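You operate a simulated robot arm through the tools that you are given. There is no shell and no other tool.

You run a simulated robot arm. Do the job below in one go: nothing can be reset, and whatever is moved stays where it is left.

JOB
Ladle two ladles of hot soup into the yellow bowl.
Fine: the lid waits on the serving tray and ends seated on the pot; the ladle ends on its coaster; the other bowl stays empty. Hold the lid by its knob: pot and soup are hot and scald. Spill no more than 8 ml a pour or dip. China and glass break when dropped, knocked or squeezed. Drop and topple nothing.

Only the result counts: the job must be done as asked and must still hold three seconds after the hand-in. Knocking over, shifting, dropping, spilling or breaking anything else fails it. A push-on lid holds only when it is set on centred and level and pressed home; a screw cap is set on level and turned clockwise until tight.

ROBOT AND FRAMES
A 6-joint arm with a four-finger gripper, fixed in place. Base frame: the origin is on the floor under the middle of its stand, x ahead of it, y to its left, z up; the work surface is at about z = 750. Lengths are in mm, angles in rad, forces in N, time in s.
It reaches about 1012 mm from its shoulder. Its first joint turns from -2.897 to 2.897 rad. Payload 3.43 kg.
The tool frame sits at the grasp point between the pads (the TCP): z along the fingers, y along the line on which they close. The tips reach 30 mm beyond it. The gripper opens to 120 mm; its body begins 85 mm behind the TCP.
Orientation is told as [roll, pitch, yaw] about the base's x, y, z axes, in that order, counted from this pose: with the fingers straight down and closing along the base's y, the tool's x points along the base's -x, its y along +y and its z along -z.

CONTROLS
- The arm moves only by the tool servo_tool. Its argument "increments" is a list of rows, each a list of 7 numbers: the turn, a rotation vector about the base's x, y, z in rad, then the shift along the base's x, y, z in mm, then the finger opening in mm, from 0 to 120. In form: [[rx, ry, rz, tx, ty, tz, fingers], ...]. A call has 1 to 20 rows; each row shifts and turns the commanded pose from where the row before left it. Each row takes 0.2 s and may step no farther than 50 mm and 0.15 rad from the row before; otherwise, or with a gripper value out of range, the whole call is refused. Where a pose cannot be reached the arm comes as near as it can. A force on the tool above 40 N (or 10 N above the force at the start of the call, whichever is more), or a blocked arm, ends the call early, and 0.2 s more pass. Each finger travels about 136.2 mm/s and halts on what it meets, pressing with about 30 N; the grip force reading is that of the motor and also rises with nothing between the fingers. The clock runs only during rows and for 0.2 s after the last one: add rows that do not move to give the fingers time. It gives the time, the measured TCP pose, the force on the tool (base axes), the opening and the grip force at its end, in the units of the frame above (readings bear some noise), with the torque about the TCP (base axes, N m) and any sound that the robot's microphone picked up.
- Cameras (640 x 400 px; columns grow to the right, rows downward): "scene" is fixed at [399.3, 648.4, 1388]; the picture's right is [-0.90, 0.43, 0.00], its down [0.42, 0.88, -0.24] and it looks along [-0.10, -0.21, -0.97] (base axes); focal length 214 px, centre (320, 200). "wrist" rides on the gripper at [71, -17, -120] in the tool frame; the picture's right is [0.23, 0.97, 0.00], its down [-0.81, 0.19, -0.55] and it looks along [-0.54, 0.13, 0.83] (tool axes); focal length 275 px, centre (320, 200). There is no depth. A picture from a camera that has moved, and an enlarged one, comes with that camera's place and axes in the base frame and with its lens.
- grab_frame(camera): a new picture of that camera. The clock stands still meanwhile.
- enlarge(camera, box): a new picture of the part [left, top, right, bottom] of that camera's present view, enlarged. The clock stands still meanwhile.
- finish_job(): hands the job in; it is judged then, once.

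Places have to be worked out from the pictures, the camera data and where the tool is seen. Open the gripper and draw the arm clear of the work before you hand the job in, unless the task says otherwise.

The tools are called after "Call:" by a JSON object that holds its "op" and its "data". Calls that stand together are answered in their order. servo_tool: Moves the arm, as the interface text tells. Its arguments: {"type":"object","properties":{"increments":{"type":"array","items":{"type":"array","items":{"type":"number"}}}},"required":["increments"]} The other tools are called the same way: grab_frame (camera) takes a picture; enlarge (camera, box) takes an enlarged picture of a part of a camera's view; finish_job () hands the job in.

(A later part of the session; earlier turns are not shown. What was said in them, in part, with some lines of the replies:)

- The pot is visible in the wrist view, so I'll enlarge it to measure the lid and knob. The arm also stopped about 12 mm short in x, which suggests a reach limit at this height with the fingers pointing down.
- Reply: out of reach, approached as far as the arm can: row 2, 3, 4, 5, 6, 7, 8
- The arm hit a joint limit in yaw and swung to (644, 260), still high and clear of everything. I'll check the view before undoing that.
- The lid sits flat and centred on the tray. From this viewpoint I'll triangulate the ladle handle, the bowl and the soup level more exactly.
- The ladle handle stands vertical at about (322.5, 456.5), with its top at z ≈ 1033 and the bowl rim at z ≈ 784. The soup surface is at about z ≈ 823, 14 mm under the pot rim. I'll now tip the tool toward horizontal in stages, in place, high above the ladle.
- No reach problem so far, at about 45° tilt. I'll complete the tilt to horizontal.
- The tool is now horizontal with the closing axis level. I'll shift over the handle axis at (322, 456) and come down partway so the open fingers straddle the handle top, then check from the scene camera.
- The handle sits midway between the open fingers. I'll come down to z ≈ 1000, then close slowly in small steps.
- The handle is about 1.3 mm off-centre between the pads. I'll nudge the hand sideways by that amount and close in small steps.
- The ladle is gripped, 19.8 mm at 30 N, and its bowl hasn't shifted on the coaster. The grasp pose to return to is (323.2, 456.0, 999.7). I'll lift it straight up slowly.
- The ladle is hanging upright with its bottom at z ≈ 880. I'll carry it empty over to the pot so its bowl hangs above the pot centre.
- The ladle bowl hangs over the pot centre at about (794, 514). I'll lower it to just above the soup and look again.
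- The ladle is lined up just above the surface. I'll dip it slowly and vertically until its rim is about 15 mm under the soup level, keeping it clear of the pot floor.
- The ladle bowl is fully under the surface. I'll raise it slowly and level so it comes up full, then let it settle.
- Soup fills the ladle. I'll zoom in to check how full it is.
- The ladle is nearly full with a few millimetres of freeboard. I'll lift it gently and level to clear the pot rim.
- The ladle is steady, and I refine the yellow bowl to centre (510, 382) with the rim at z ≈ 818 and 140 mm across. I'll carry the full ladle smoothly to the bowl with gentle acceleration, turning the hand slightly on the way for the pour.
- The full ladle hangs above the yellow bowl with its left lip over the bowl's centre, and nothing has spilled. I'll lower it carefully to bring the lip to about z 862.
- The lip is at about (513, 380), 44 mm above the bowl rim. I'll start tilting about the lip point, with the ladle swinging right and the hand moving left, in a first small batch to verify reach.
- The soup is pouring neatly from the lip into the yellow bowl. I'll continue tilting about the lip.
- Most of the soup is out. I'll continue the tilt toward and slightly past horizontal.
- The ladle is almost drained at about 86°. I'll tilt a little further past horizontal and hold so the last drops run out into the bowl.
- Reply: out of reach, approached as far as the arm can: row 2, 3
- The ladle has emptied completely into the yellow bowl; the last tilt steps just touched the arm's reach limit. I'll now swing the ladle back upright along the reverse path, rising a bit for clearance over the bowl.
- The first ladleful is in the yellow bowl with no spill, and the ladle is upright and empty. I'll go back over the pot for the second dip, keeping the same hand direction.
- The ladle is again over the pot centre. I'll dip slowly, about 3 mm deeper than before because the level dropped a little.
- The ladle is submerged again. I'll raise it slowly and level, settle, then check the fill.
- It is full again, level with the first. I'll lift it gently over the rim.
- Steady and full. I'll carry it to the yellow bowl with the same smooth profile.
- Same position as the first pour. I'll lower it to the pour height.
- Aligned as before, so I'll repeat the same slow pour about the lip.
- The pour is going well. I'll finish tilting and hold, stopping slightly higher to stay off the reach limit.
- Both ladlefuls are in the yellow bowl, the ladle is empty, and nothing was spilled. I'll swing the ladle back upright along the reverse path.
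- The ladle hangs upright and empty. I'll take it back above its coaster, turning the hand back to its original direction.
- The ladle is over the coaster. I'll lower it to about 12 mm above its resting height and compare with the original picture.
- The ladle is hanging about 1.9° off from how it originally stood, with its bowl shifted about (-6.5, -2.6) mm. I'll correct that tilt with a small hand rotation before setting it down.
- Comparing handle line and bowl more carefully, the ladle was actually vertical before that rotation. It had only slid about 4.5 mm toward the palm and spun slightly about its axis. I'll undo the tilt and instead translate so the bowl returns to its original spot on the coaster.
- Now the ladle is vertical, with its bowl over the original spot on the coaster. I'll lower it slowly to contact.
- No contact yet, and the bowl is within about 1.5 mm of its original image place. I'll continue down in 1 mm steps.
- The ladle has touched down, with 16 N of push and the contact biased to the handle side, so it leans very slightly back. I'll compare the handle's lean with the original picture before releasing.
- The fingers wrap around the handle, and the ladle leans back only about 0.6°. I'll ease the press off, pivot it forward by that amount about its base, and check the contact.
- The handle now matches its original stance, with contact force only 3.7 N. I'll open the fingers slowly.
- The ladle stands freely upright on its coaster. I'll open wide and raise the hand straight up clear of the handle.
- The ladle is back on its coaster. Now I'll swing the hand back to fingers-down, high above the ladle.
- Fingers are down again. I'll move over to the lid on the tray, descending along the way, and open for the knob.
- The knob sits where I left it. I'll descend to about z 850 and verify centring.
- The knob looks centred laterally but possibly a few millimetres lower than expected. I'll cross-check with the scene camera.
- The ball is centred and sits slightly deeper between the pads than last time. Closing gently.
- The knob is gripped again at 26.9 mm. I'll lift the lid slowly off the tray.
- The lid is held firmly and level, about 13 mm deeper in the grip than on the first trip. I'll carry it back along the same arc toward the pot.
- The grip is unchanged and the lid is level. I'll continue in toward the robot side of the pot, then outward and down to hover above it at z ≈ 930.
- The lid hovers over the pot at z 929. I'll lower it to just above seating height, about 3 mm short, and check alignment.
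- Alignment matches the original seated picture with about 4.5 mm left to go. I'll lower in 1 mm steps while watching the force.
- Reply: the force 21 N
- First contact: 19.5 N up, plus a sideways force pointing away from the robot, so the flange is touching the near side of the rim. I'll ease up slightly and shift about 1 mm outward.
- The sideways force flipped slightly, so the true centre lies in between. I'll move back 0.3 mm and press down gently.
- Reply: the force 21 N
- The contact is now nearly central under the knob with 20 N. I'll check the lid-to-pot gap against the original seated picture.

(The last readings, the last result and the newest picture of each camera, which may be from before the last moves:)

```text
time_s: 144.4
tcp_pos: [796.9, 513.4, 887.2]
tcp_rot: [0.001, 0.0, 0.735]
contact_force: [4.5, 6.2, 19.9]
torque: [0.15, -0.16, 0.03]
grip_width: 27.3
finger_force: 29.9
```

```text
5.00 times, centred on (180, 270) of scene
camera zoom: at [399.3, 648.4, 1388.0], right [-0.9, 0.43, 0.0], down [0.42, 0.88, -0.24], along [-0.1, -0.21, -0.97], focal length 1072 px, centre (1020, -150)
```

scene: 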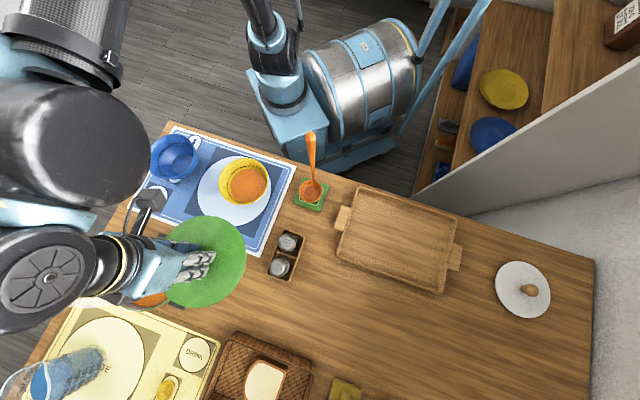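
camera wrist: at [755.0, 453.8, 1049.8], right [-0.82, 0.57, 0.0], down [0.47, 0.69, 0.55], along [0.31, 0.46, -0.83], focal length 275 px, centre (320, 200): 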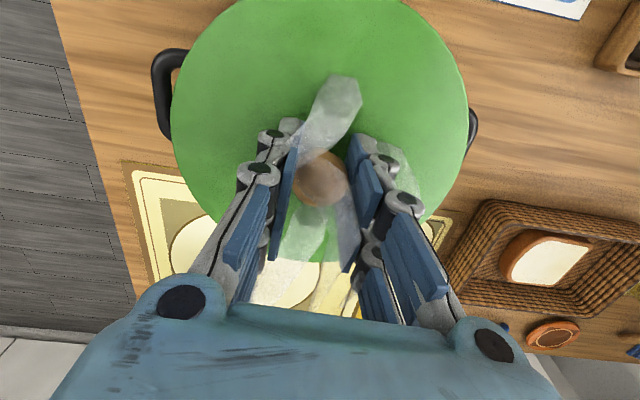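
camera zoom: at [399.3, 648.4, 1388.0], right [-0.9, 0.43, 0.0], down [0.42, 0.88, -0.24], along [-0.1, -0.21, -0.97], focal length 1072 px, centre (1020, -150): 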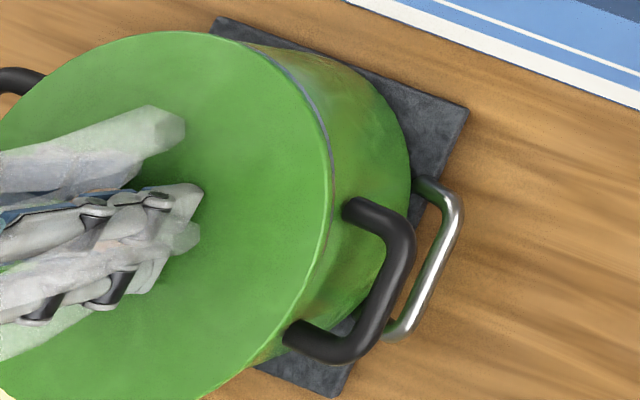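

Compared with the original picture the lid sits roughly 1–2 mm too far outward, with a sliver of the pot's rim showing. I'll relieve the press, shift inward about 1 mm, and read the force before pressing again.

Call:
{"op": "servo_tool", "data": {"increments": [[0, 0, 0, 0, 0, 1.5, 10], [0, 0, 0, -0.8, -0.7, 0, 10], [0, 0, 0, 0, 0, 0, 10]]}}

Call:
{"op": "enlarge", "data": {"camera": "wrist", "box": [140, 0, 500, 280]}}

Call:
{"op": "enlarge", "data": {"camera": "scene", "box": [80, 220, 220, 320]}}

```text
time_s: 145.2
tcp_pos: [796.1, 512.7, 887.5]
tcp_rot: [0.003, 0.0, 0.734]
contact_force: [-0.5, 0.8, -1.4]
torque: [0.03, 0.02, -0.01]
grip_width: 27.0
finger_force: 30.4
```

```text
1.43 times, centred on (320, 140) of wrist
camera zoom: at [755.0, 452.3, 1008.4], right [-0.82, 0.57, 0.0], down [0.47, 0.69, 0.55], along [0.31, 0.46, -0.83], focal length 393 px, centre (320, 286)
```

zoom: 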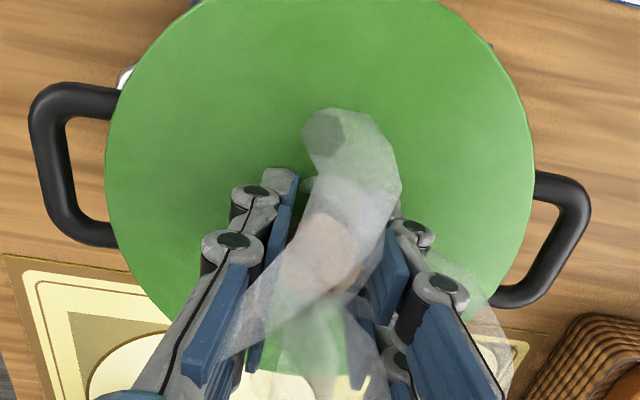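

```text
4.00 times, centred on (150, 270) of scene
camera zoom: at [399.3, 648.4, 1388.0], right [-0.9, 0.43, 0.0], down [0.42, 0.88, -0.24], along [-0.1, -0.21, -0.97], focal length 858 px, centre (1000, -80)
```

zoom: 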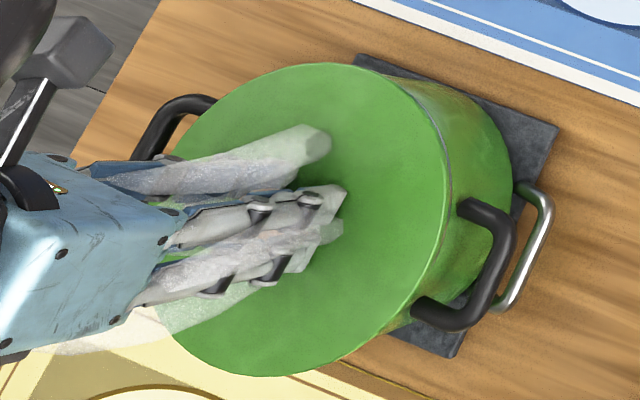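

The lid now hangs free with no side force, and the image edges are within about 1 mm of the original. I'll press down here and read the forces.

Call:
{"op": "servo_tool", "data": {"increments": [[0, 0, 0, 0, 0, -1.0, 10], [0, 0, 0, 0, 0, -0.8, 10], [0, 0, 0, 0, 0, 0, 10]]}}

```text
time_s: 146.0
tcp_pos: [795.5, 512.4, 886.3]
tcp_rot: [0.002, -0.001, 0.734]
contact_force: [6.3, 2.1, 19.9]
torque: [0.01, -0.14, 0.01]
grip_width: 26.9
finger_force: 29.5
```

The reading is the same distributed contact as before. I'll look closely at the rim for any remaining gap.

Call:
{"op": "enlarge", "data": {"camera": "scene", "box": [170, 230, 200, 260]}}

Call:
{"op": "enlarge", "data": {"camera": "scene", "box": [140, 290, 190, 320]}}

Call:
{"op": "enlarge", "data": {"camera": "wrist", "box": [220, 110, 420, 260]}}

```text
13.33 times, centred on (185, 245) of scene
camera zoom: at [399.3, 648.4, 1388.0], right [-0.9, 0.43, 0.0], down [0.42, 0.88, -0.24], along [-0.1, -0.21, -0.97], focal length 2860 px, centre (2120, -400)
```

zoom: 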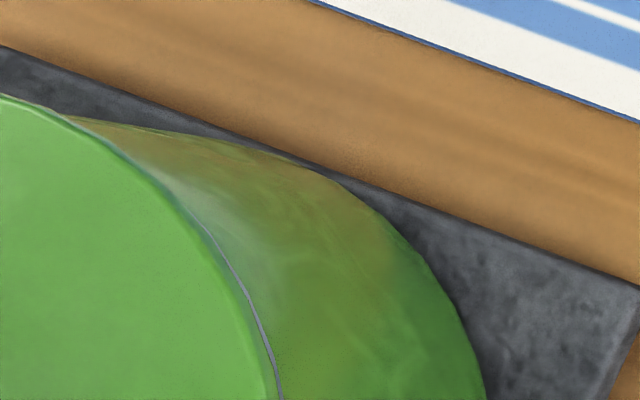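

```text
12.80 times, centred on (165, 305) of scene
camera zoom: at [399.3, 648.4, 1388.0], right [-0.9, 0.43, 0.0], down [0.42, 0.88, -0.24], along [-0.1, -0.21, -0.97], focal length 2745 px, centre (2304, -1144)
```

zoom: 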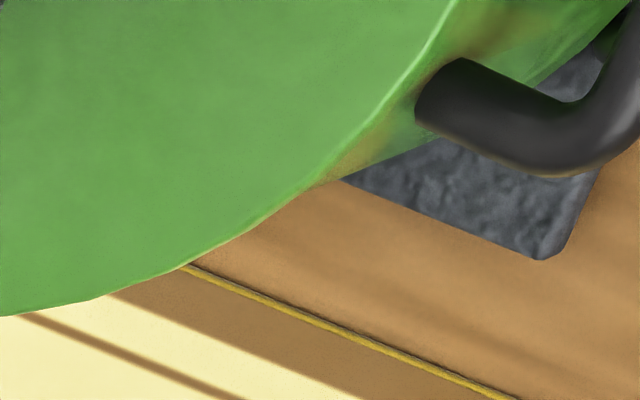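

```text
2.67 times, centred on (320, 185) of wrist
camera zoom: at [754.9, 452.3, 1007.2], right [-0.82, 0.57, 0.0], down [0.47, 0.68, 0.55], along [0.31, 0.46, -0.83], focal length 734 px, centre (320, 240)
```

zoom: 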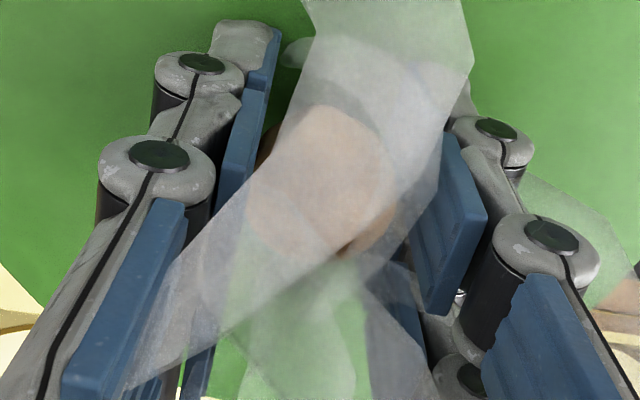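

A thin sliver of rim shows on one side only, so the lid is about 1 mm off toward (+x, -y). I'll relieve, shift that much back, and press a bit more firmly.

Call:
{"op": "servo_tool", "data": {"increments": [[0, 0, 0, 0, 0, 1.8, 10], [0, 0, 0, -0.5, 0.8, 0, 10], [0, 0, 0, 0, 0, 0, 10]]}}

Call:
{"op": "enlarge", "data": {"camera": "scene", "box": [170, 230, 200, 260]}}

Call:
{"op": "enlarge", "data": {"camera": "scene", "box": [80, 220, 220, 320]}}

```text
time_s: 146.8
tcp_pos: [795.5, 513.3, 886.7]
tcp_rot: [0.001, 0.0, 0.734]
contact_force: [0.0, -0.3, -1.5]
torque: [0.0, 0.0, 0.01]
grip_width: 26.8
finger_force: 30.3
```

```text
13.33 times, centred on (185, 245) of scene
camera zoom: at [399.3, 648.4, 1388.0], right [-0.9, 0.43, 0.0], down [0.42, 0.88, -0.24], along [-0.1, -0.21, -0.97], focal length 2860 px, centre (2120, -400)
```

zoom: 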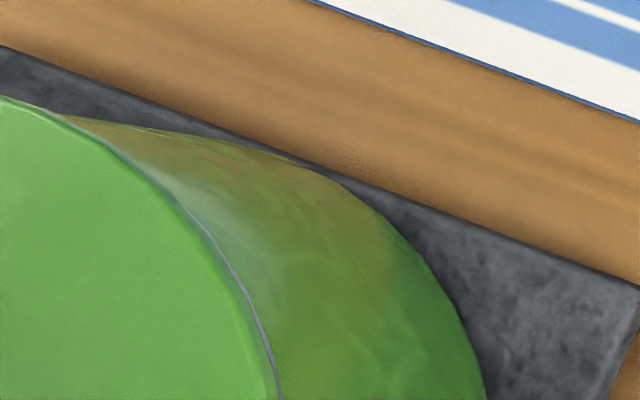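

```text
4.00 times, centred on (150, 270) of scene
camera zoom: at [399.3, 648.4, 1388.0], right [-0.9, 0.43, 0.0], down [0.42, 0.88, -0.24], along [-0.1, -0.21, -0.97], focal length 858 px, centre (1000, -80)
```

zoom: 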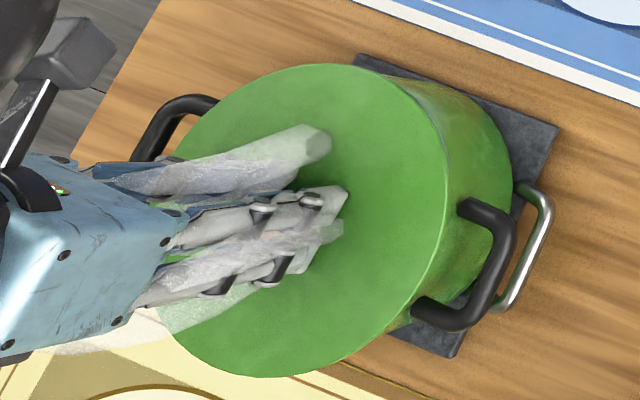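

It hangs free again. Now I'll press down here progressively to about 30 N.

Call:
{"op": "servo_tool", "data": {"increments": [[0, 0, 0, 0, 0, -1.0, 10], [0, 0, 0, 0, 0, -0.8, 10], [0, 0, 0, 0, 0, -0.7, 10], [0, 0, 0, 0, 0, -0.5, 10], [0, 0, 0, 0, 0, 0, 10]]}}

Call:
{"op": "enlarge", "data": {"camera": "scene", "box": [170, 230, 200, 260]}}

```text
time_s: 148.0
tcp_pos: [795.3, 513.8, 885.4]
tcp_rot: [0.002, 0.001, 0.736]
contact_force: [2.0, 1.2, 19.1]
torque: [-0.01, -0.03, 0.01]
grip_width: 26.8
finger_force: 29.5
```

```text
13.33 times, centred on (185, 245) of scene
camera zoom: at [399.3, 648.4, 1388.0], right [-0.9, 0.43, 0.0], down [0.42, 0.88, -0.24], along [-0.1, -0.21, -0.97], focal length 2860 px, centre (2120, -400)
```

zoom: 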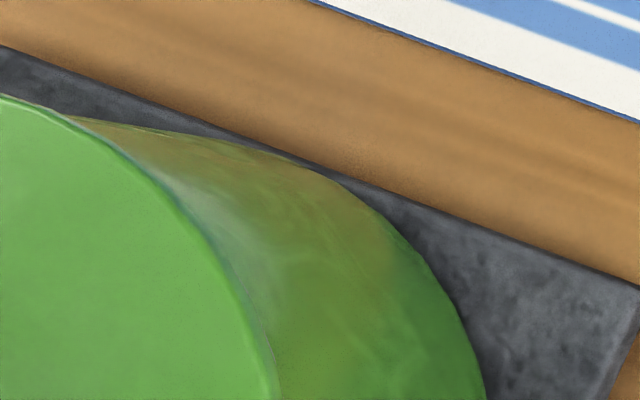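

The sliver has vanished, torque is near zero and the sideways force small, so the lid has dropped into place. I'll press a little more to push it fully home.

Call:
{"op": "servo_tool", "data": {"increments": [[0, 0, 0, 0, 0, -0.7, 10], [0, 0, 0, 0, 0, -0.6, 10], [0, 0, 0, 0, 0, 0, 10]]}}

```text
time_s: 148.9
tcp_pos: [784.4, 513.2, 894.5]
tcp_rot: [-0.005, -0.009, 0.736]
contact_force: [-3.6, -0.6, 13.9]
torque: [-0.37, 1.15, -0.07]
grip_width: 26.9
finger_force: 29.8
stopped in row 3: the force on the tool passed its limit at 41 N (the readings are from after the stop); the commanded pose is now the measured one
```

The force limit tripped and the hand shifted to (784, 513, 894). I'll look right away before moving.

Call:
{"op": "enlarge", "data": {"camera": "scene", "box": [80, 220, 220, 320]}}

Call:
{"op": "grab_frame", "data": {"camera": "wrist"}}

Call:
{"op": "enlarge", "data": {"camera": "scene", "box": [170, 230, 200, 260]}}

```text
4.00 times, centred on (150, 270) of scene
camera zoom: at [399.3, 648.4, 1388.0], right [-0.9, 0.43, 0.0], down [0.42, 0.88, -0.24], along [-0.1, -0.21, -0.97], focal length 858 px, centre (1000, -80)
```

zoom: 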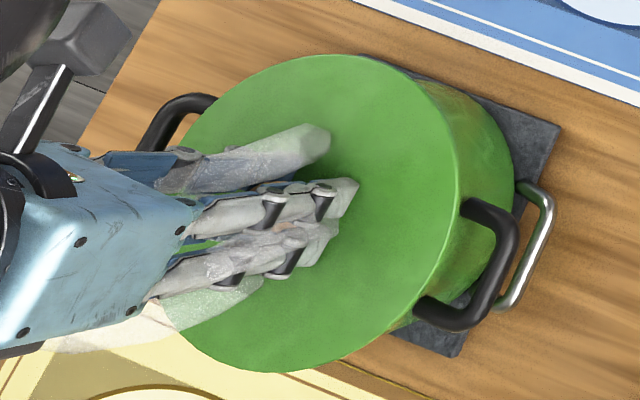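

```text
taken
camera wrist: at [741.3, 453.2, 1015.0], right [-0.82, 0.57, -0.01], down [0.47, 0.69, 0.56], along [0.32, 0.46, -0.83], focal length 275 px, centre (320, 200)
```

wrist: 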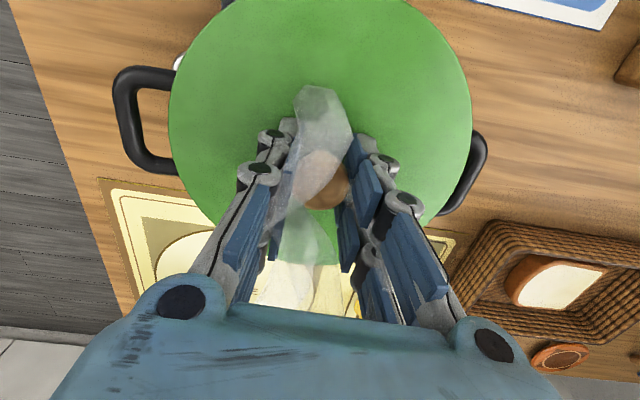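

```text
13.33 times, centred on (185, 245) of scene
camera zoom: at [399.3, 648.4, 1388.0], right [-0.9, 0.43, 0.0], down [0.42, 0.88, -0.24], along [-0.1, -0.21, -0.97], focal length 2860 px, centre (2120, -400)
```

zoom: 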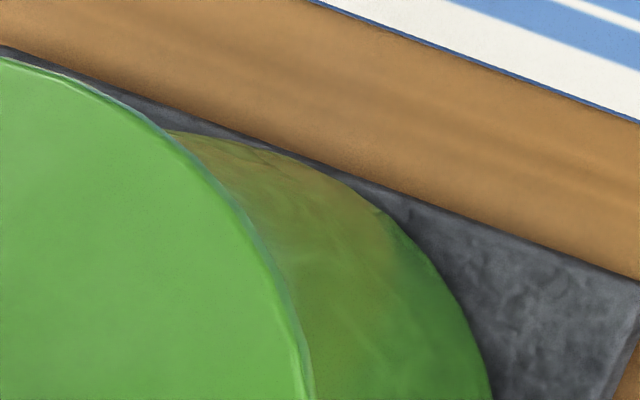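

The stop made the arm recoil, and the lid is now lifted about 9 mm and displaced toward the robot, resting on the near rim. I'll raise it gently straight up to free it, then re-check pot and lid.

Call:
{"op": "servo_tool", "data": {"increments": [[0, 0, 0, 0, 0, 2, 10], [0, 0, 0, 0, 0, 4, 10], [0, 0, 0, 0, 0, 6, 10], [0, 0, 0, 0, 0, 8, 10], [0, 0, 0, 0, 0, 8, 10], [0, 0, 0, 0, 0, 4, 10], [0, 0, 0, 0, 0, 0, 10]]}}

Call:
{"op": "enlarge", "data": {"camera": "scene", "box": [80, 220, 220, 320]}}

Call:
{"op": "grab_frame", "data": {"camera": "wrist"}}

Call:
{"op": "enlarge", "data": {"camera": "scene", "box": [170, 230, 200, 260]}}

```text
time_s: 150.5
tcp_pos: [785.8, 514.8, 926.0]
tcp_rot: [-0.008, -0.009, 0.734]
contact_force: [0.1, -0.2, -1.4]
torque: [-0.02, -0.02, 0.01]
grip_width: 26.7
finger_force: 30.1
```

```text
4.00 times, centred on (150, 270) of scene
camera zoom: at [399.3, 648.4, 1388.0], right [-0.9, 0.43, 0.0], down [0.42, 0.88, -0.24], along [-0.1, -0.21, -0.97], focal length 858 px, centre (1000, -80)
```

zoom: 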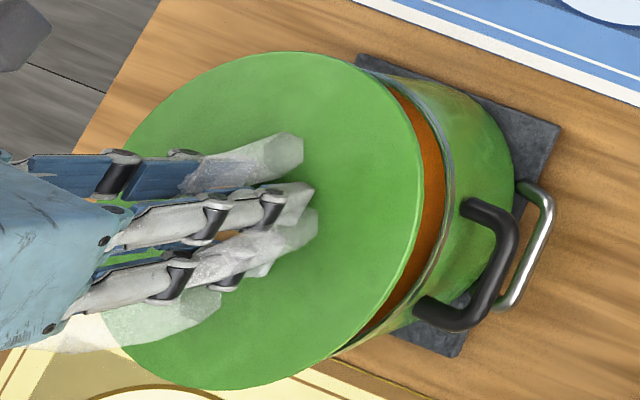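

```text
taken
camera wrist: at [743.0, 453.2, 1045.7], right [-0.82, 0.57, -0.01], down [0.47, 0.68, 0.56], along [0.32, 0.46, -0.83], focal length 275 px, centre (320, 200)
```

wrist: 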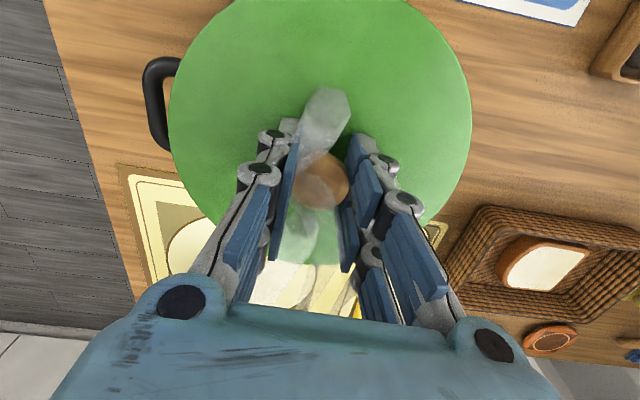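

```text
13.33 times, centred on (185, 245) of scene
camera zoom: at [399.3, 648.4, 1388.0], right [-0.9, 0.43, 0.0], down [0.42, 0.88, -0.24], along [-0.1, -0.21, -0.97], focal length 2860 px, centre (2120, -400)
```

zoom: 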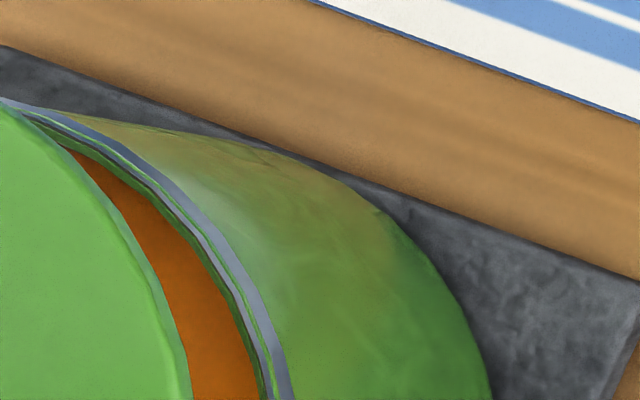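

The lid is free and hanging again. The pot and trivet shifted only about 1–2 mm, and the hand picked up a 0.012 rad tilt. I'll level the hand, re-centre over the pot and look again.

Call:
{"op": "servo_tool", "data": {"increments": [[0, 0.006, 0, 3, -0.7, 0, 10], [0, 0.006, 0, 4, -0.8, 0, 10], [0, 0, 0, 1.5, 0, 0, 10], [0, 0, 0, 0, 0, -3, 10], [0, 0, 0, 0, 0, -6, 10], [0, 0, 0, 0, 0, -8, 10], [0, 0, 0, 0, 0, -7, 10], [0, 0, 0, 0, 0, -5, 10], [0, 0, 0, 0, 0, -2, 10], [0, 0, 0, 0, 0, 0, 10]]}}

Call:
{"op": "enlarge", "data": {"camera": "scene", "box": [80, 220, 220, 320]}}

Call:
{"op": "enlarge", "data": {"camera": "scene", "box": [170, 230, 200, 260]}}

Call:
{"op": "enlarge", "data": {"camera": "wrist", "box": [220, 110, 420, 260]}}

```text
time_s: 152.7
tcp_pos: [794.3, 513.3, 893.2]
tcp_rot: [0.002, 0.001, 0.734]
contact_force: [-0.6, -0.4, -1.7]
torque: [0.01, -0.01, -0.04]
grip_width: 26.9
finger_force: 29.6
```

```text
4.00 times, centred on (150, 270) of scene
camera zoom: at [399.3, 648.4, 1388.0], right [-0.9, 0.43, 0.0], down [0.42, 0.88, -0.24], along [-0.1, -0.21, -0.97], focal length 858 px, centre (1000, -80)
```

zoom: 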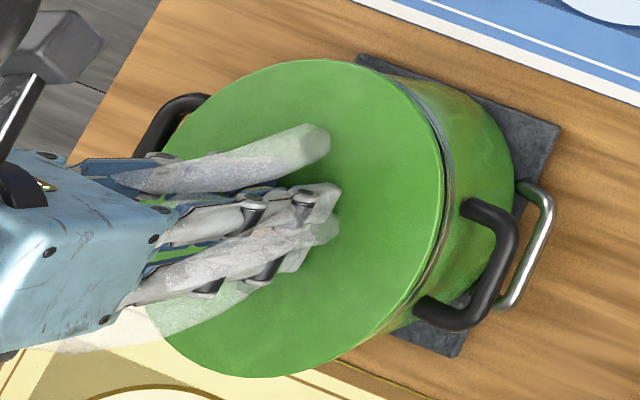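

```text
13.33 times, centred on (185, 245) of scene
camera zoom: at [399.3, 648.4, 1388.0], right [-0.9, 0.43, 0.0], down [0.42, 0.88, -0.24], along [-0.1, -0.21, -0.97], focal length 2860 px, centre (2120, -400)
```

zoom: 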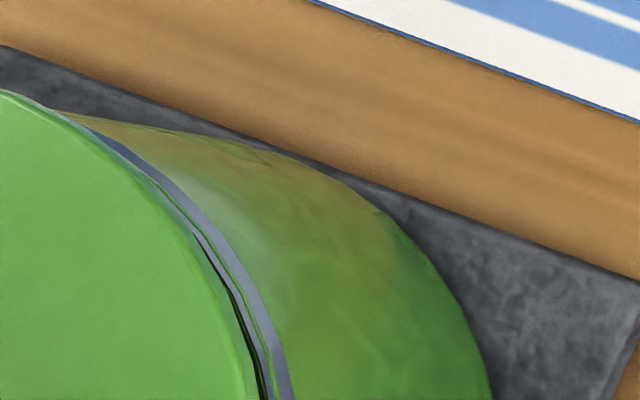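

```text
2.67 times, centred on (320, 185) of wrist
camera zoom: at [752.5, 451.9, 1015.1], right [-0.82, 0.57, 0.0], down [0.47, 0.68, 0.55], along [0.31, 0.46, -0.83], focal length 734 px, centre (320, 240)
```

zoom: 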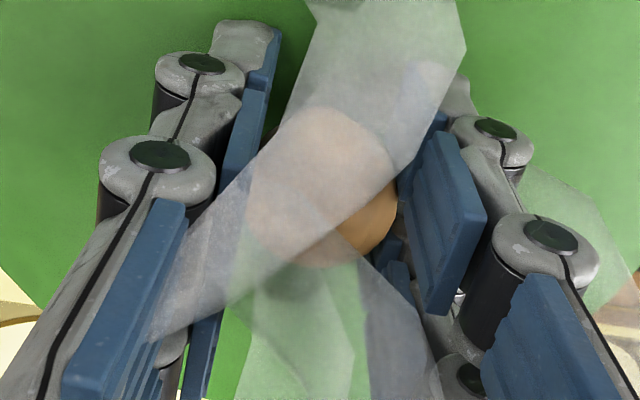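

The lid hangs about 8–9 mm above the seat. I'll lower it to about 2 mm above and compare the rim sliver with the earlier successful seating.

Call:
{"op": "servo_tool", "data": {"increments": [[0, 0, 0, 0, 0, -2, 10], [0, 0, 0, 0, 0, -3, 10], [0, 0, 0, 0, 0, -1.5, 10], [0, 0, 0, 0, 0, -0.5, 10], [0, 0, 0, 0, 0, 0, 10]]}}

Call:
{"op": "enlarge", "data": {"camera": "scene", "box": [170, 230, 200, 260]}}

Call:
{"op": "enlarge", "data": {"camera": "scene", "box": [80, 220, 220, 320]}}

```text
time_s: 153.9
tcp_pos: [792.7, 511.8, 887.2]
tcp_rot: [0.002, 0.001, 0.736]
contact_force: [0.1, 0.1, -2.3]
torque: [-0.05, 0.0, -0.01]
grip_width: 26.6
finger_force: 29.9
```

```text
13.33 times, centred on (185, 245) of scene
camera zoom: at [399.3, 648.4, 1388.0], right [-0.9, 0.43, 0.0], down [0.42, 0.88, -0.24], along [-0.1, -0.21, -0.97], focal length 2860 px, centre (2120, -400)
```

zoom: 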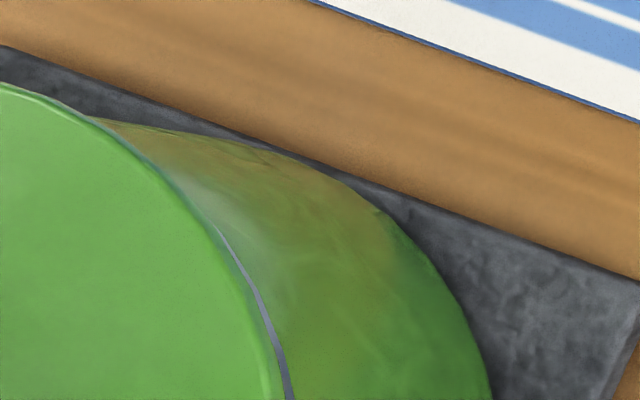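

```text
4.00 times, centred on (150, 270) of scene
camera zoom: at [399.3, 648.4, 1388.0], right [-0.9, 0.43, 0.0], down [0.42, 0.88, -0.24], along [-0.1, -0.21, -0.97], focal length 858 px, centre (1000, -80)
```

zoom: 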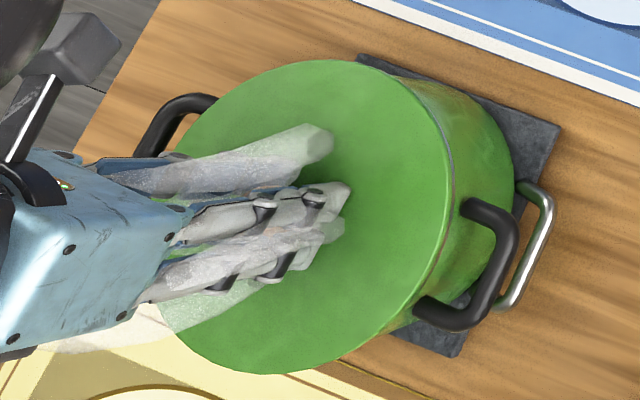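

The lid is about 1.8 mm too far toward the robot, which agrees with the measured pose. I'll shift it by (+0.9, +1.5) and check again.

Call:
{"op": "servo_tool", "data": {"increments": [[0, 0, 0, 0.9, 1.5, 0, 10], [0, 0, 0, 0, 0, 0, 10]]}}

Call:
{"op": "enlarge", "data": {"camera": "scene", "box": [170, 230, 200, 260]}}

```text
time_s: 154.5
tcp_pos: [794.3, 512.7, 886.6]
tcp_rot: [0.001, 0.0, 0.734]
contact_force: [-0.2, -0.5, -1.4]
torque: [0.0, 0.0, -0.03]
grip_width: 26.7
finger_force: 30.6
```

```text
13.33 times, centred on (185, 245) of scene
camera zoom: at [399.3, 648.4, 1388.0], right [-0.9, 0.43, 0.0], down [0.42, 0.88, -0.24], along [-0.1, -0.21, -0.97], focal length 2860 px, centre (2120, -400)
```

zoom: 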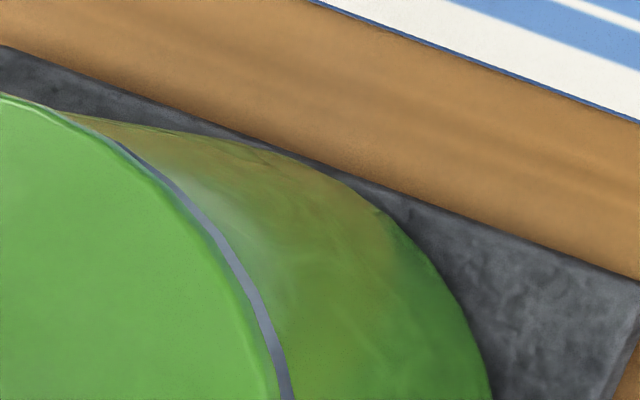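

Edge positions now match; the remaining sliver corresponds to about 3 mm of height. I'll lower in small steps, reading the force each time.

Call:
{"op": "servo_tool", "data": {"increments": [[0, 0, 0, 0, 0, -1, 10], [0, 0, 0, 0, 0, -0.8, 10], [0, 0, 0, 0, 0, 0, 10]]}}

Call:
{"op": "enlarge", "data": {"camera": "scene", "box": [170, 230, 200, 260]}}

```text
time_s: 155.3
tcp_pos: [794.0, 514.0, 886.4]
tcp_rot: [0.002, -0.003, 0.736]
contact_force: [1.0, 0.0, 1.5]
torque: [-0.05, -0.21, 0.09]
grip_width: 26.8
finger_force: 29.6
```

```text
13.33 times, centred on (185, 245) of scene
camera zoom: at [399.3, 648.4, 1388.0], right [-0.9, 0.43, 0.0], down [0.42, 0.88, -0.24], along [-0.1, -0.21, -0.97], focal length 2860 px, centre (2120, -400)
```

zoom: 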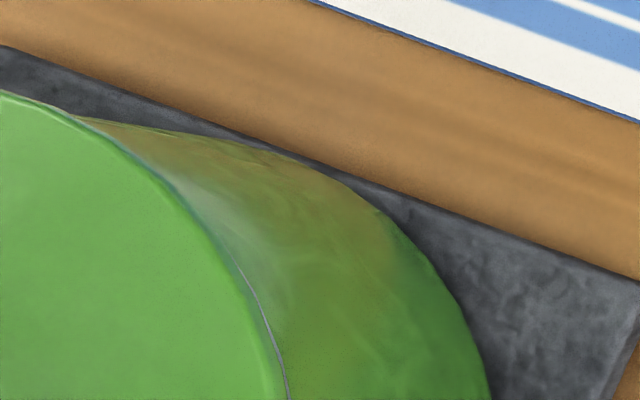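

Light first contact, and the sliver is nearly closed. I'll press gently in small steps.

Call:
{"op": "servo_tool", "data": {"increments": [[0, 0, 0, 0, 0, -0.6, 10], [0, 0, 0, 0, 0, -0.5, 10], [0, 0, 0, 0, 0, 0, 10]]}}

Call:
{"op": "enlarge", "data": {"camera": "scene", "box": [170, 230, 200, 260]}}

```text
time_s: 156.1
tcp_pos: [794.1, 514.4, 885.0]
tcp_rot: [0.001, -0.002, 0.736]
contact_force: [0.6, 2.8, 12.5]
torque: [0.31, -0.46, 0.02]
grip_width: 26.7
finger_force: 30.1
```

```text
13.33 times, centred on (185, 245) of scene
camera zoom: at [399.3, 648.4, 1388.0], right [-0.9, 0.43, 0.0], down [0.42, 0.88, -0.24], along [-0.1, -0.21, -0.97], focal length 2860 px, centre (2120, -400)
```

zoom: 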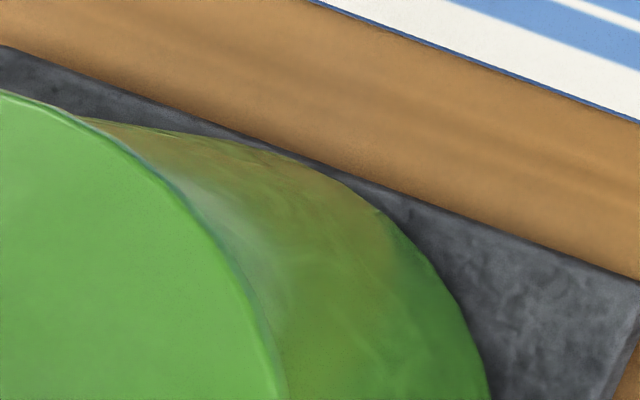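

The sliver has closed, but the load is biased to the +x side, so the lid is slightly rotated in the grip. I'll ease the press and let go so it settles flat in the rim, then press on the knob from above.

Call:
{"op": "servo_tool", "data": {"increments": [[0, 0, 0, 0, 0, 0.5, 10], [0, 0, 0, 0, 0, 0, 18], [0, 0, 0, 0, 0, 0, 25], [0, 0, 0, 0, 0, 0, 30], [0, 0, 0, 0, 0, 0, 38], [0, 0, 0, 0, 0, 0, 50], [0, 0, 0, 0, 0, 0, 60], [0, 0, 0, 0, 0, 0, 60]]}}

Call:
{"op": "enlarge", "data": {"camera": "scene", "box": [80, 220, 220, 320]}}

Call:
{"op": "enlarge", "data": {"camera": "scene", "box": [170, 230, 200, 260]}}

Call:
{"op": "enlarge", "data": {"camera": "wrist", "box": [140, 0, 500, 280]}}

```text
time_s: 157.9
tcp_pos: [795.3, 513.7, 885.5]
tcp_rot: [0.001, 0.0, 0.734]
contact_force: [0.6, 0.5, -0.5]
torque: [0.01, 0.03, -0.03]
grip_width: 59.9
finger_force: 0.1
```

```text
4.00 times, centred on (150, 270) of scene
camera zoom: at [399.3, 648.4, 1388.0], right [-0.9, 0.43, 0.0], down [0.42, 0.88, -0.24], along [-0.1, -0.21, -0.97], focal length 858 px, centre (1000, -80)
```

zoom: 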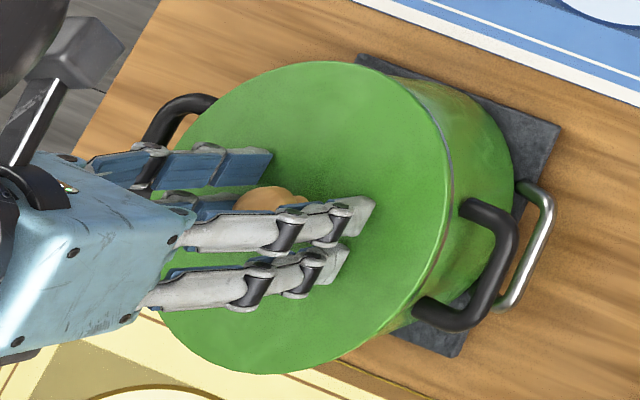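

```text
13.33 times, centred on (185, 245) of scene
camera zoom: at [399.3, 648.4, 1388.0], right [-0.9, 0.43, 0.0], down [0.42, 0.88, -0.24], along [-0.1, -0.21, -0.97], focal length 2860 px, centre (2120, -400)
```

zoom: 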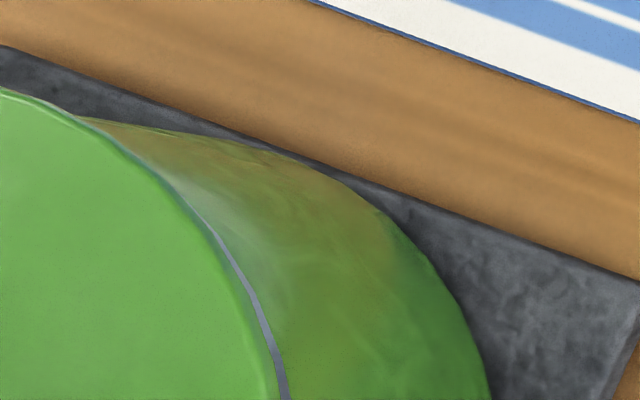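

```text
1.43 times, centred on (320, 140) of wrist
camera zoom: at [753.4, 453.0, 1005.7], right [-0.82, 0.57, 0.0], down [0.47, 0.68, 0.55], along [0.31, 0.46, -0.83], focal length 393 px, centre (320, 286)
```

zoom: 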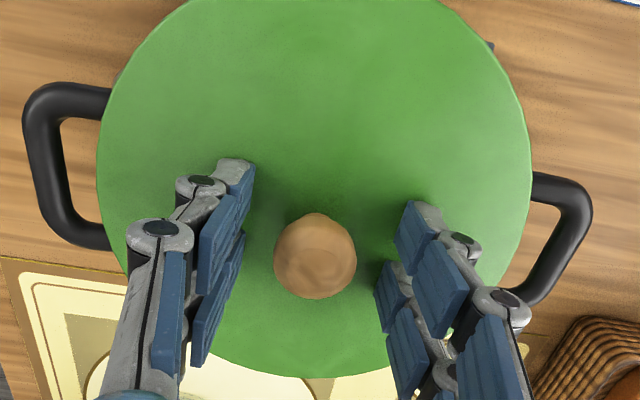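

Released. The lid settled with a thin sliver of rim showing again on the right. I'll raise the hand out of the way and inspect the lid from both cameras.

Call:
{"op": "servo_tool", "data": {"increments": [[0, 0, 0, 0, 0, 6, 70], [0, 0, 0, 0, 0, 12, 80], [0, 0, 0, 0, 0, 14, 80], [0, 0, 0, -5, -5, 10, 80], [0, 0, 0, -12, -12, 14, 80], [0, 0, 0, -14, -14, 16, 80], [0, 0, 0, -12, -12, 14, 80], [0, 0, 0, -5, -5, 6, 80], [0, 0, 0, 0, 0, 0, 80]]}}

Call:
{"op": "enlarge", "data": {"camera": "scene", "box": [80, 220, 220, 320]}}

Call:
{"op": "grab_frame", "data": {"camera": "wrist"}}

Call:
{"op": "enlarge", "data": {"camera": "wrist", "box": [210, 60, 430, 240]}}

```text
time_s: 159.9
tcp_pos: [746.8, 466.0, 976.7]
tcp_rot: [0.002, -0.001, 0.734]
contact_force: [0.5, -0.4, -0.4]
torque: [0.0, -0.04, 0.01]
grip_width: 80.2
finger_force: 0.1
```

```text
4.00 times, centred on (150, 270) of scene
camera zoom: at [399.3, 648.4, 1388.0], right [-0.9, 0.43, 0.0], down [0.42, 0.88, -0.24], along [-0.1, -0.21, -0.97], focal length 858 px, centre (1000, -80)
```

zoom: 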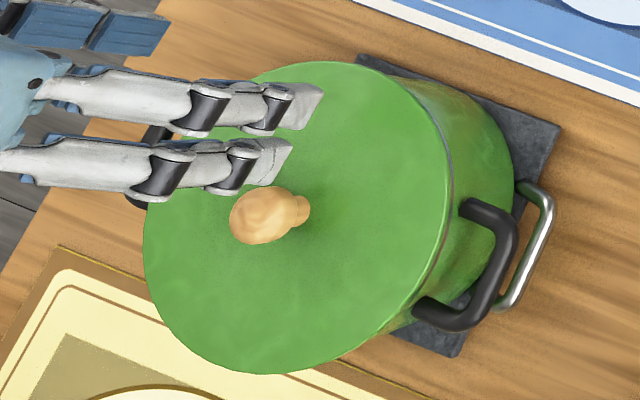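

```text
taken
camera wrist: at [705.8, 405.2, 1097.6], right [-0.82, 0.57, 0.0], down [0.47, 0.68, 0.55], along [0.31, 0.46, -0.83], focal length 275 px, centre (320, 200)
```

wrist: 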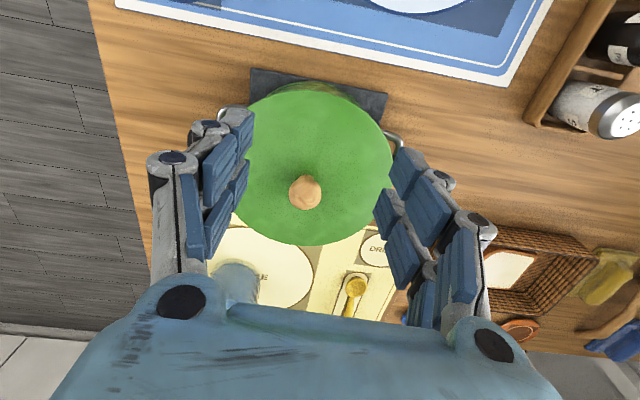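

```text
2.22 times, centred on (320, 150) of wrist
camera zoom: at [705.8, 405.2, 1097.6], right [-0.82, 0.57, 0.0], down [0.47, 0.68, 0.55], along [0.31, 0.46, -0.83], focal length 612 px, centre (320, 311)
```

zoom: 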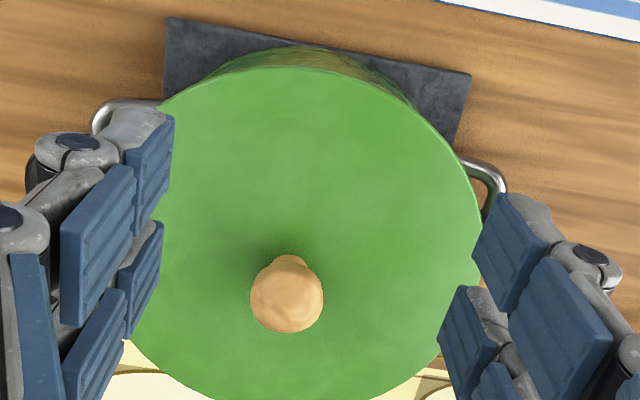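

Compared with the very first picture, the lid's edges, knob position and knob height (z ≈ 874) all match the original seated state, and the steam has stopped. To make sure it is pressed home, I'll close the fingers and press gently on top of the knob, well under the force limit. First I'll move above it.

Call:
{"op": "servo_tool", "data": {"increments": [[0, 0, 0, 0, 0, 0, 60], [0, 0, 0, 0, 0, 0, 40], [0, 0, 0, 0, 0, 0, 20], [0, 0, 0, 4, 4, -3, 5], [0, 0, 0, 9, 8, -8, 2], [0, 0, 0, 12, 11, -11, 2], [0, 0, 0, 12, 11, -11, 2], [0, 0, 0, 9, 8, -8, 2], [0, 0, 0, 4.5, 4.5, -4, 2], [0, 0, 0, 0, 0, 0, 2], [0, 0, 0, 0, 0, 0, 2]]}}

Call:
{"op": "grab_frame", "data": {"camera": "wrist"}}

Call:
{"op": "enlarge", "data": {"camera": "scene", "box": [80, 220, 220, 320]}}

```text
time_s: 162.3
tcp_pos: [796.9, 512.6, 931.7]
tcp_rot: [0.002, 0.0, 0.734]
contact_force: [0.5, -0.7, 0.3]
torque: [-0.02, 0.02, 0.0]
grip_width: 0.1
finger_force: 30.1
```

```text
taken
camera wrist: at [756.2, 451.9, 1052.9], right [-0.82, 0.57, 0.0], down [0.47, 0.68, 0.55], along [0.31, 0.46, -0.83], focal length 275 px, centre (320, 200)
```

wrist: 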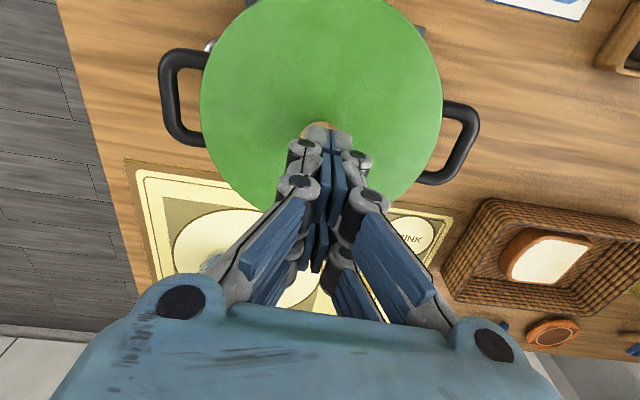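

```text
4.00 times, centred on (150, 270) of scene
camera zoom: at [399.3, 648.4, 1388.0], right [-0.9, 0.43, 0.0], down [0.42, 0.88, -0.24], along [-0.1, -0.21, -0.97], focal length 858 px, centre (1000, -80)
```

zoom: 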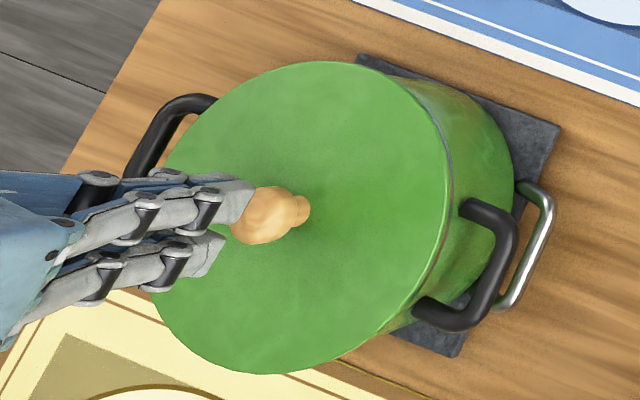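

The closed fingertips are centred over the knob. I'll descend to near contact and then use sub-millimetre steps.

Call:
{"op": "servo_tool", "data": {"increments": [[0, 0, 0, 0, 0, -4, 2], [0, 0, 0, 0, 0, -5, 2], [0, 0, 0, 0, 0, -2.5, 2], [0, 0, 0, 0, 0, 0, 2]]}}

```text
time_s: 163.3
tcp_pos: [796.5, 512.7, 919.3]
tcp_rot: [0.001, -0.001, 0.733]
contact_force: [0.2, 0.2, -0.5]
torque: [-0.03, -0.01, 0.02]
grip_width: 0.1
finger_force: 29.9
```

Call:
{"op": "servo_tool", "data": {"increments": [[0, 0, 0, 0, 0, -1, 2], [0, 0, 0, 0, 0, -1, 2], [0, 0, 0, 0, 0, 0, 2]]}}

```text
time_s: 164.1
tcp_pos: [796.6, 512.2, 919.6]
tcp_rot: [0.002, 0.0, 0.735]
contact_force: [-0.3, 0.0, 0.2]
torque: [-0.01, -0.01, 0.01]
grip_width: 0.1
finger_force: 30.1
```

Still no contact (0.2 N). I'll continue down in 1 mm steps.

Call:
{"op": "servo_tool", "data": {"increments": [[0, 0, 0, 0, 0, -1, 2], [0, 0, 0, 0, 0, 0, 2]]}}

```text
time_s: 164.7
tcp_pos: [796.9, 512.0, 918.2]
tcp_rot: [0.002, 0.0, 0.735]
contact_force: [0.9, 0.8, 0.4]
torque: [0.0, -0.01, -0.01]
grip_width: 0.0
finger_force: 30.3
```

Call:
{"op": "servo_tool", "data": {"increments": [[0, 0, 0, 0, 0.3, -1, 2], [0, 0, 0, 0, 0, -0.8, 2], [0, 0, 0, 0, 0, 0, 2]]}}

```text
time_s: 165.5
tcp_pos: [797.0, 511.5, 916.9]
tcp_rot: [0.002, -0.002, 0.735]
contact_force: [2.2, 2.7, 25.8]
torque: [0.0, 0.02, 0.03]
grip_width: 6.1
finger_force: 29.8
```

The press reached 25.8 N, purely vertical with no torque. I'll look at the rim now while it is pressed.

Call:
{"op": "enlarge", "data": {"camera": "scene", "box": [80, 220, 220, 320]}}

Call:
{"op": "enlarge", "data": {"camera": "scene", "box": [170, 230, 200, 260]}}

```text
4.00 times, centred on (150, 270) of scene
camera zoom: at [399.3, 648.4, 1388.0], right [-0.9, 0.43, 0.0], down [0.42, 0.88, -0.24], along [-0.1, -0.21, -0.97], focal length 858 px, centre (1000, -80)
```

zoom: 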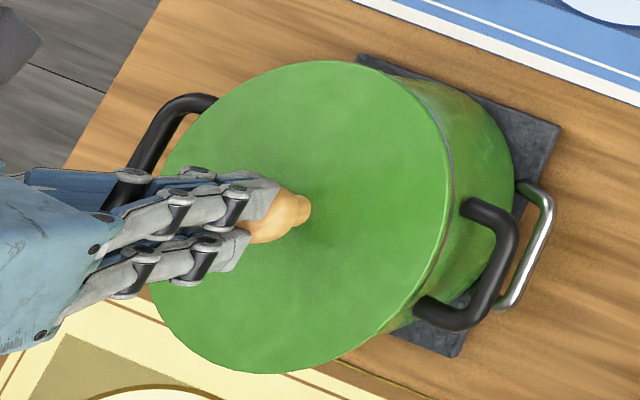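

```text
13.33 times, centred on (185, 245) of scene
camera zoom: at [399.3, 648.4, 1388.0], right [-0.9, 0.43, 0.0], down [0.42, 0.88, -0.24], along [-0.1, -0.21, -0.97], focal length 2860 px, centre (2120, -400)
```

zoom: 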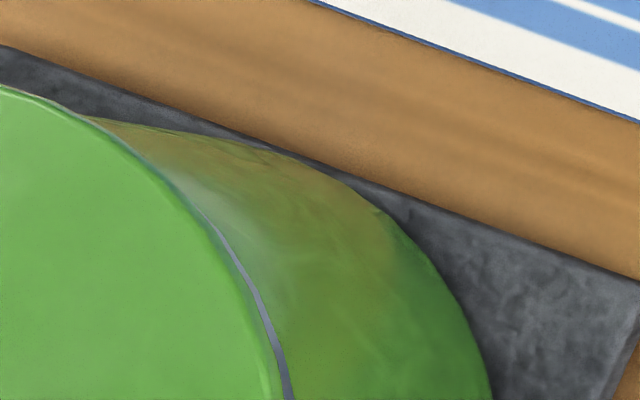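

Pressed at 25.8 N, steady and level. I'll raise off the knob and compare with the very first pot picture using the identical view box.

Call:
{"op": "servo_tool", "data": {"increments": [[0, 0, 0, 0, 0, 1, 2], [0, 0, 0, 0, 0, 3, 2], [0, 0, 0, 0, 0, 6, 2], [0, 0, 0, -3, -3, 6, 2], [0, 0, 0, -10, -10, 10, 2], [0, 0, 0, -14, -14, 14, 2], [0, 0, 0, -16, -16, 16, 2], [0, 0, 0, -14, -14, 14, 2], [0, 0, 0, -8, -8, 6, 2], [0, 0, 0, 0, 0, 0, 2]]}}

Call:
{"op": "enlarge", "data": {"camera": "scene", "box": [60, 210, 240, 330]}}

Call:
{"op": "enlarge", "data": {"camera": "wrist", "box": [210, 60, 430, 240]}}

Call:
{"op": "enlarge", "data": {"camera": "scene", "box": [170, 230, 200, 260]}}

```text
time_s: 167.7
tcp_pos: [732.0, 448.1, 991.8]
tcp_rot: [0.002, 0.001, 0.735]
contact_force: [0.0, -0.2, 0.5]
torque: [0.02, -0.03, 0.02]
grip_width: 0.2
finger_force: 29.8
```

```text
3.33 times, centred on (150, 270) of scene
camera zoom: at [399.3, 648.4, 1388.0], right [-0.9, 0.43, 0.0], down [0.42, 0.88, -0.24], along [-0.1, -0.21, -0.97], focal length 715 px, centre (887, -33)
```

zoom: 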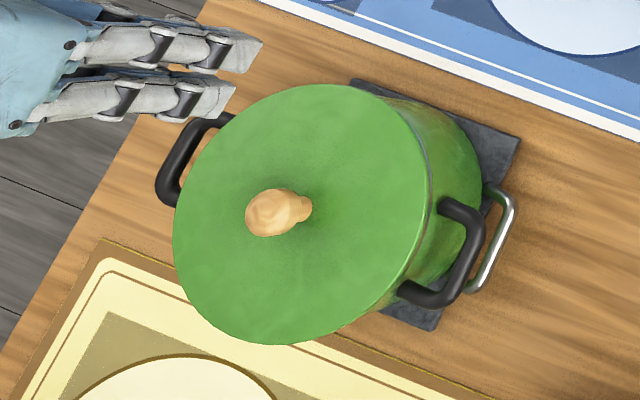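

```text
2.22 times, centred on (320, 150) of wrist
camera zoom: at [691.0, 386.9, 1113.0], right [-0.82, 0.57, 0.0], down [0.47, 0.68, 0.55], along [0.31, 0.46, -0.83], focal length 612 px, centre (320, 311)
```

zoom: 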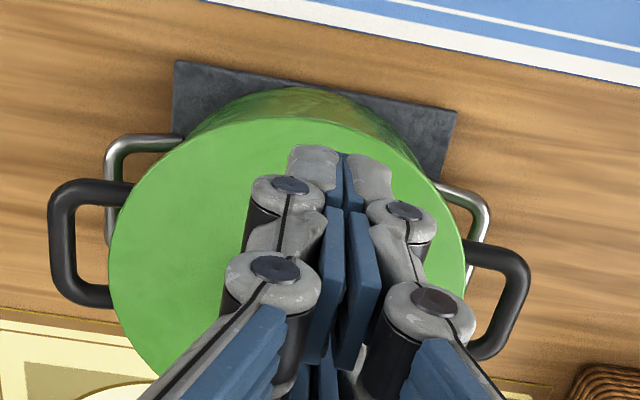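

```text
13.33 times, centred on (185, 245) of scene
camera zoom: at [399.3, 648.4, 1388.0], right [-0.9, 0.43, 0.0], down [0.42, 0.88, -0.24], along [-0.1, -0.21, -0.97], focal length 2860 px, centre (2120, -400)
```

zoom: 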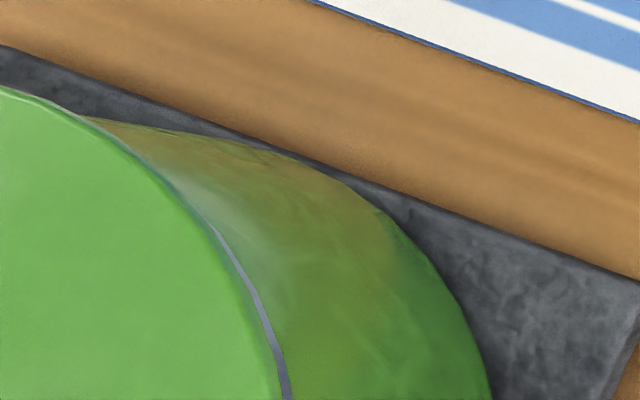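

The lid, knob and pot match the original picture to within about a pixel, so the lid is seated. Now I'll open the gripper, draw the arm back and up off the table, and inspect the whole scene.

Call:
{"op": "servo_tool", "data": {"increments": [[0, 0, 0, -6, -6, 8, 20], [0, 0, 0, -14, -15, 18, 50], [0, 0, 0, -18, -19, 22, 80], [0, 0, 0, -18, -19, 22, 100], [0, 0, 0, -18, -19, 20, 100], [0, 0, 0, -18, -19, 18, 100], [0, 0, 0, -22, -20, 15, 100], [0, 0, 0, -24, -20, 12, 100], [0, 0, 0, -24, -20, 10, 100], [0, 0, 0, -24, -20, 8, 100], [0, 0, 0, -22, -18, 5, 100], [0, 0, 0, -14, -12, 2, 100], [0, 0, 0, -6, -5, 0, 100], [0, 0, 0, 0, 0, 0, 100]]}}

Call:
{"op": "grab_frame", "data": {"camera": "scene"}}

Call:
{"op": "enlarge", "data": {"camera": "scene", "box": [130, 120, 340, 250]}}

Call:
{"op": "enlarge", "data": {"camera": "scene", "box": [40, 200, 240, 340]}}

```text
time_s: 170.7
tcp_pos: [504.1, 235.9, 1152.5]
tcp_rot: [0.001, -0.001, 0.735]
contact_force: [0.1, 0.0, -0.2]
torque: [0.01, -0.02, 0.01]
grip_width: 99.9
finger_force: 0.0
```

```text
taken
```

scene: 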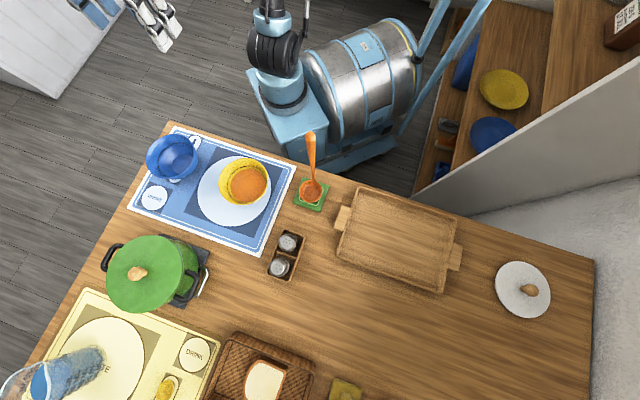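

```text
3.05 times, centred on (235, 185) of scene
camera zoom: at [399.3, 648.4, 1388.0], right [-0.9, 0.43, 0.0], down [0.42, 0.88, -0.24], along [-0.1, -0.21, -0.97], focal length 654 px, centre (579, 246)
```

zoom: 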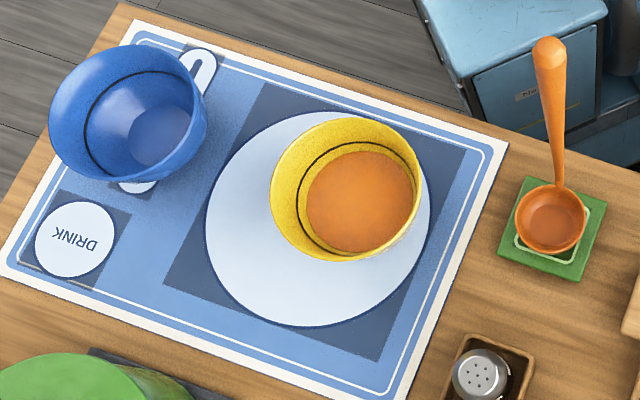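

```text
2.86 times, centred on (140, 270) of scene
camera zoom: at [399.3, 648.4, 1388.0], right [-0.9, 0.43, 0.0], down [0.42, 0.88, -0.24], along [-0.1, -0.21, -0.97], focal length 613 px, centre (834, 0)
```

zoom: 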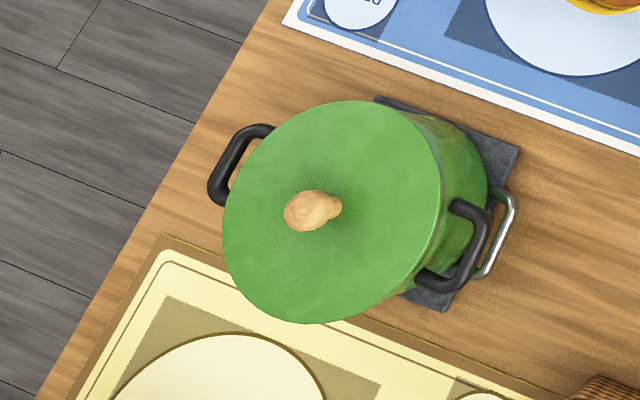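

The two ladlefuls are in the yellow bowl and the blue bowl is empty. The ladle stands on its coaster, the lid is seated on the pot, the tray is clear, nothing is spilled, and the open gripper is drawn clear of the table. Handing the job in.

Call:
{"op": "finish_job", "data": {}}

```text
The job is handed in.
```

I put two full ladles of soup in the yellow bowl and handed the job in. I don't know how it was judged.

- **Soup:** I saw no spill on any dip or pour, and the blue bowl is still empty.
- **Ladle:** it stands upright on its coaster, in the same spot as before.
- **Lid:** it waited on the tray while I ladled and is back on the pot. In the pictures it sits at its starting height and position, to within about 1 mm. I pressed down on the knob with 25.8 N, straight down. A thin sliver of the pot's rim shows on one side, and I couldn't confirm it was there at the start.
- **Pot:** it moved. While I was pressing the lid on, the force limit tripped and the arm recoiled. That lifted the lid off and shifted the pot and its trivet by about 1–2 mm. I then seated the lid again. Nothing fell, tipped or broke, but this shift is the most likely thing to count against the result.

The arm is drawn back off the table with the gripper open.
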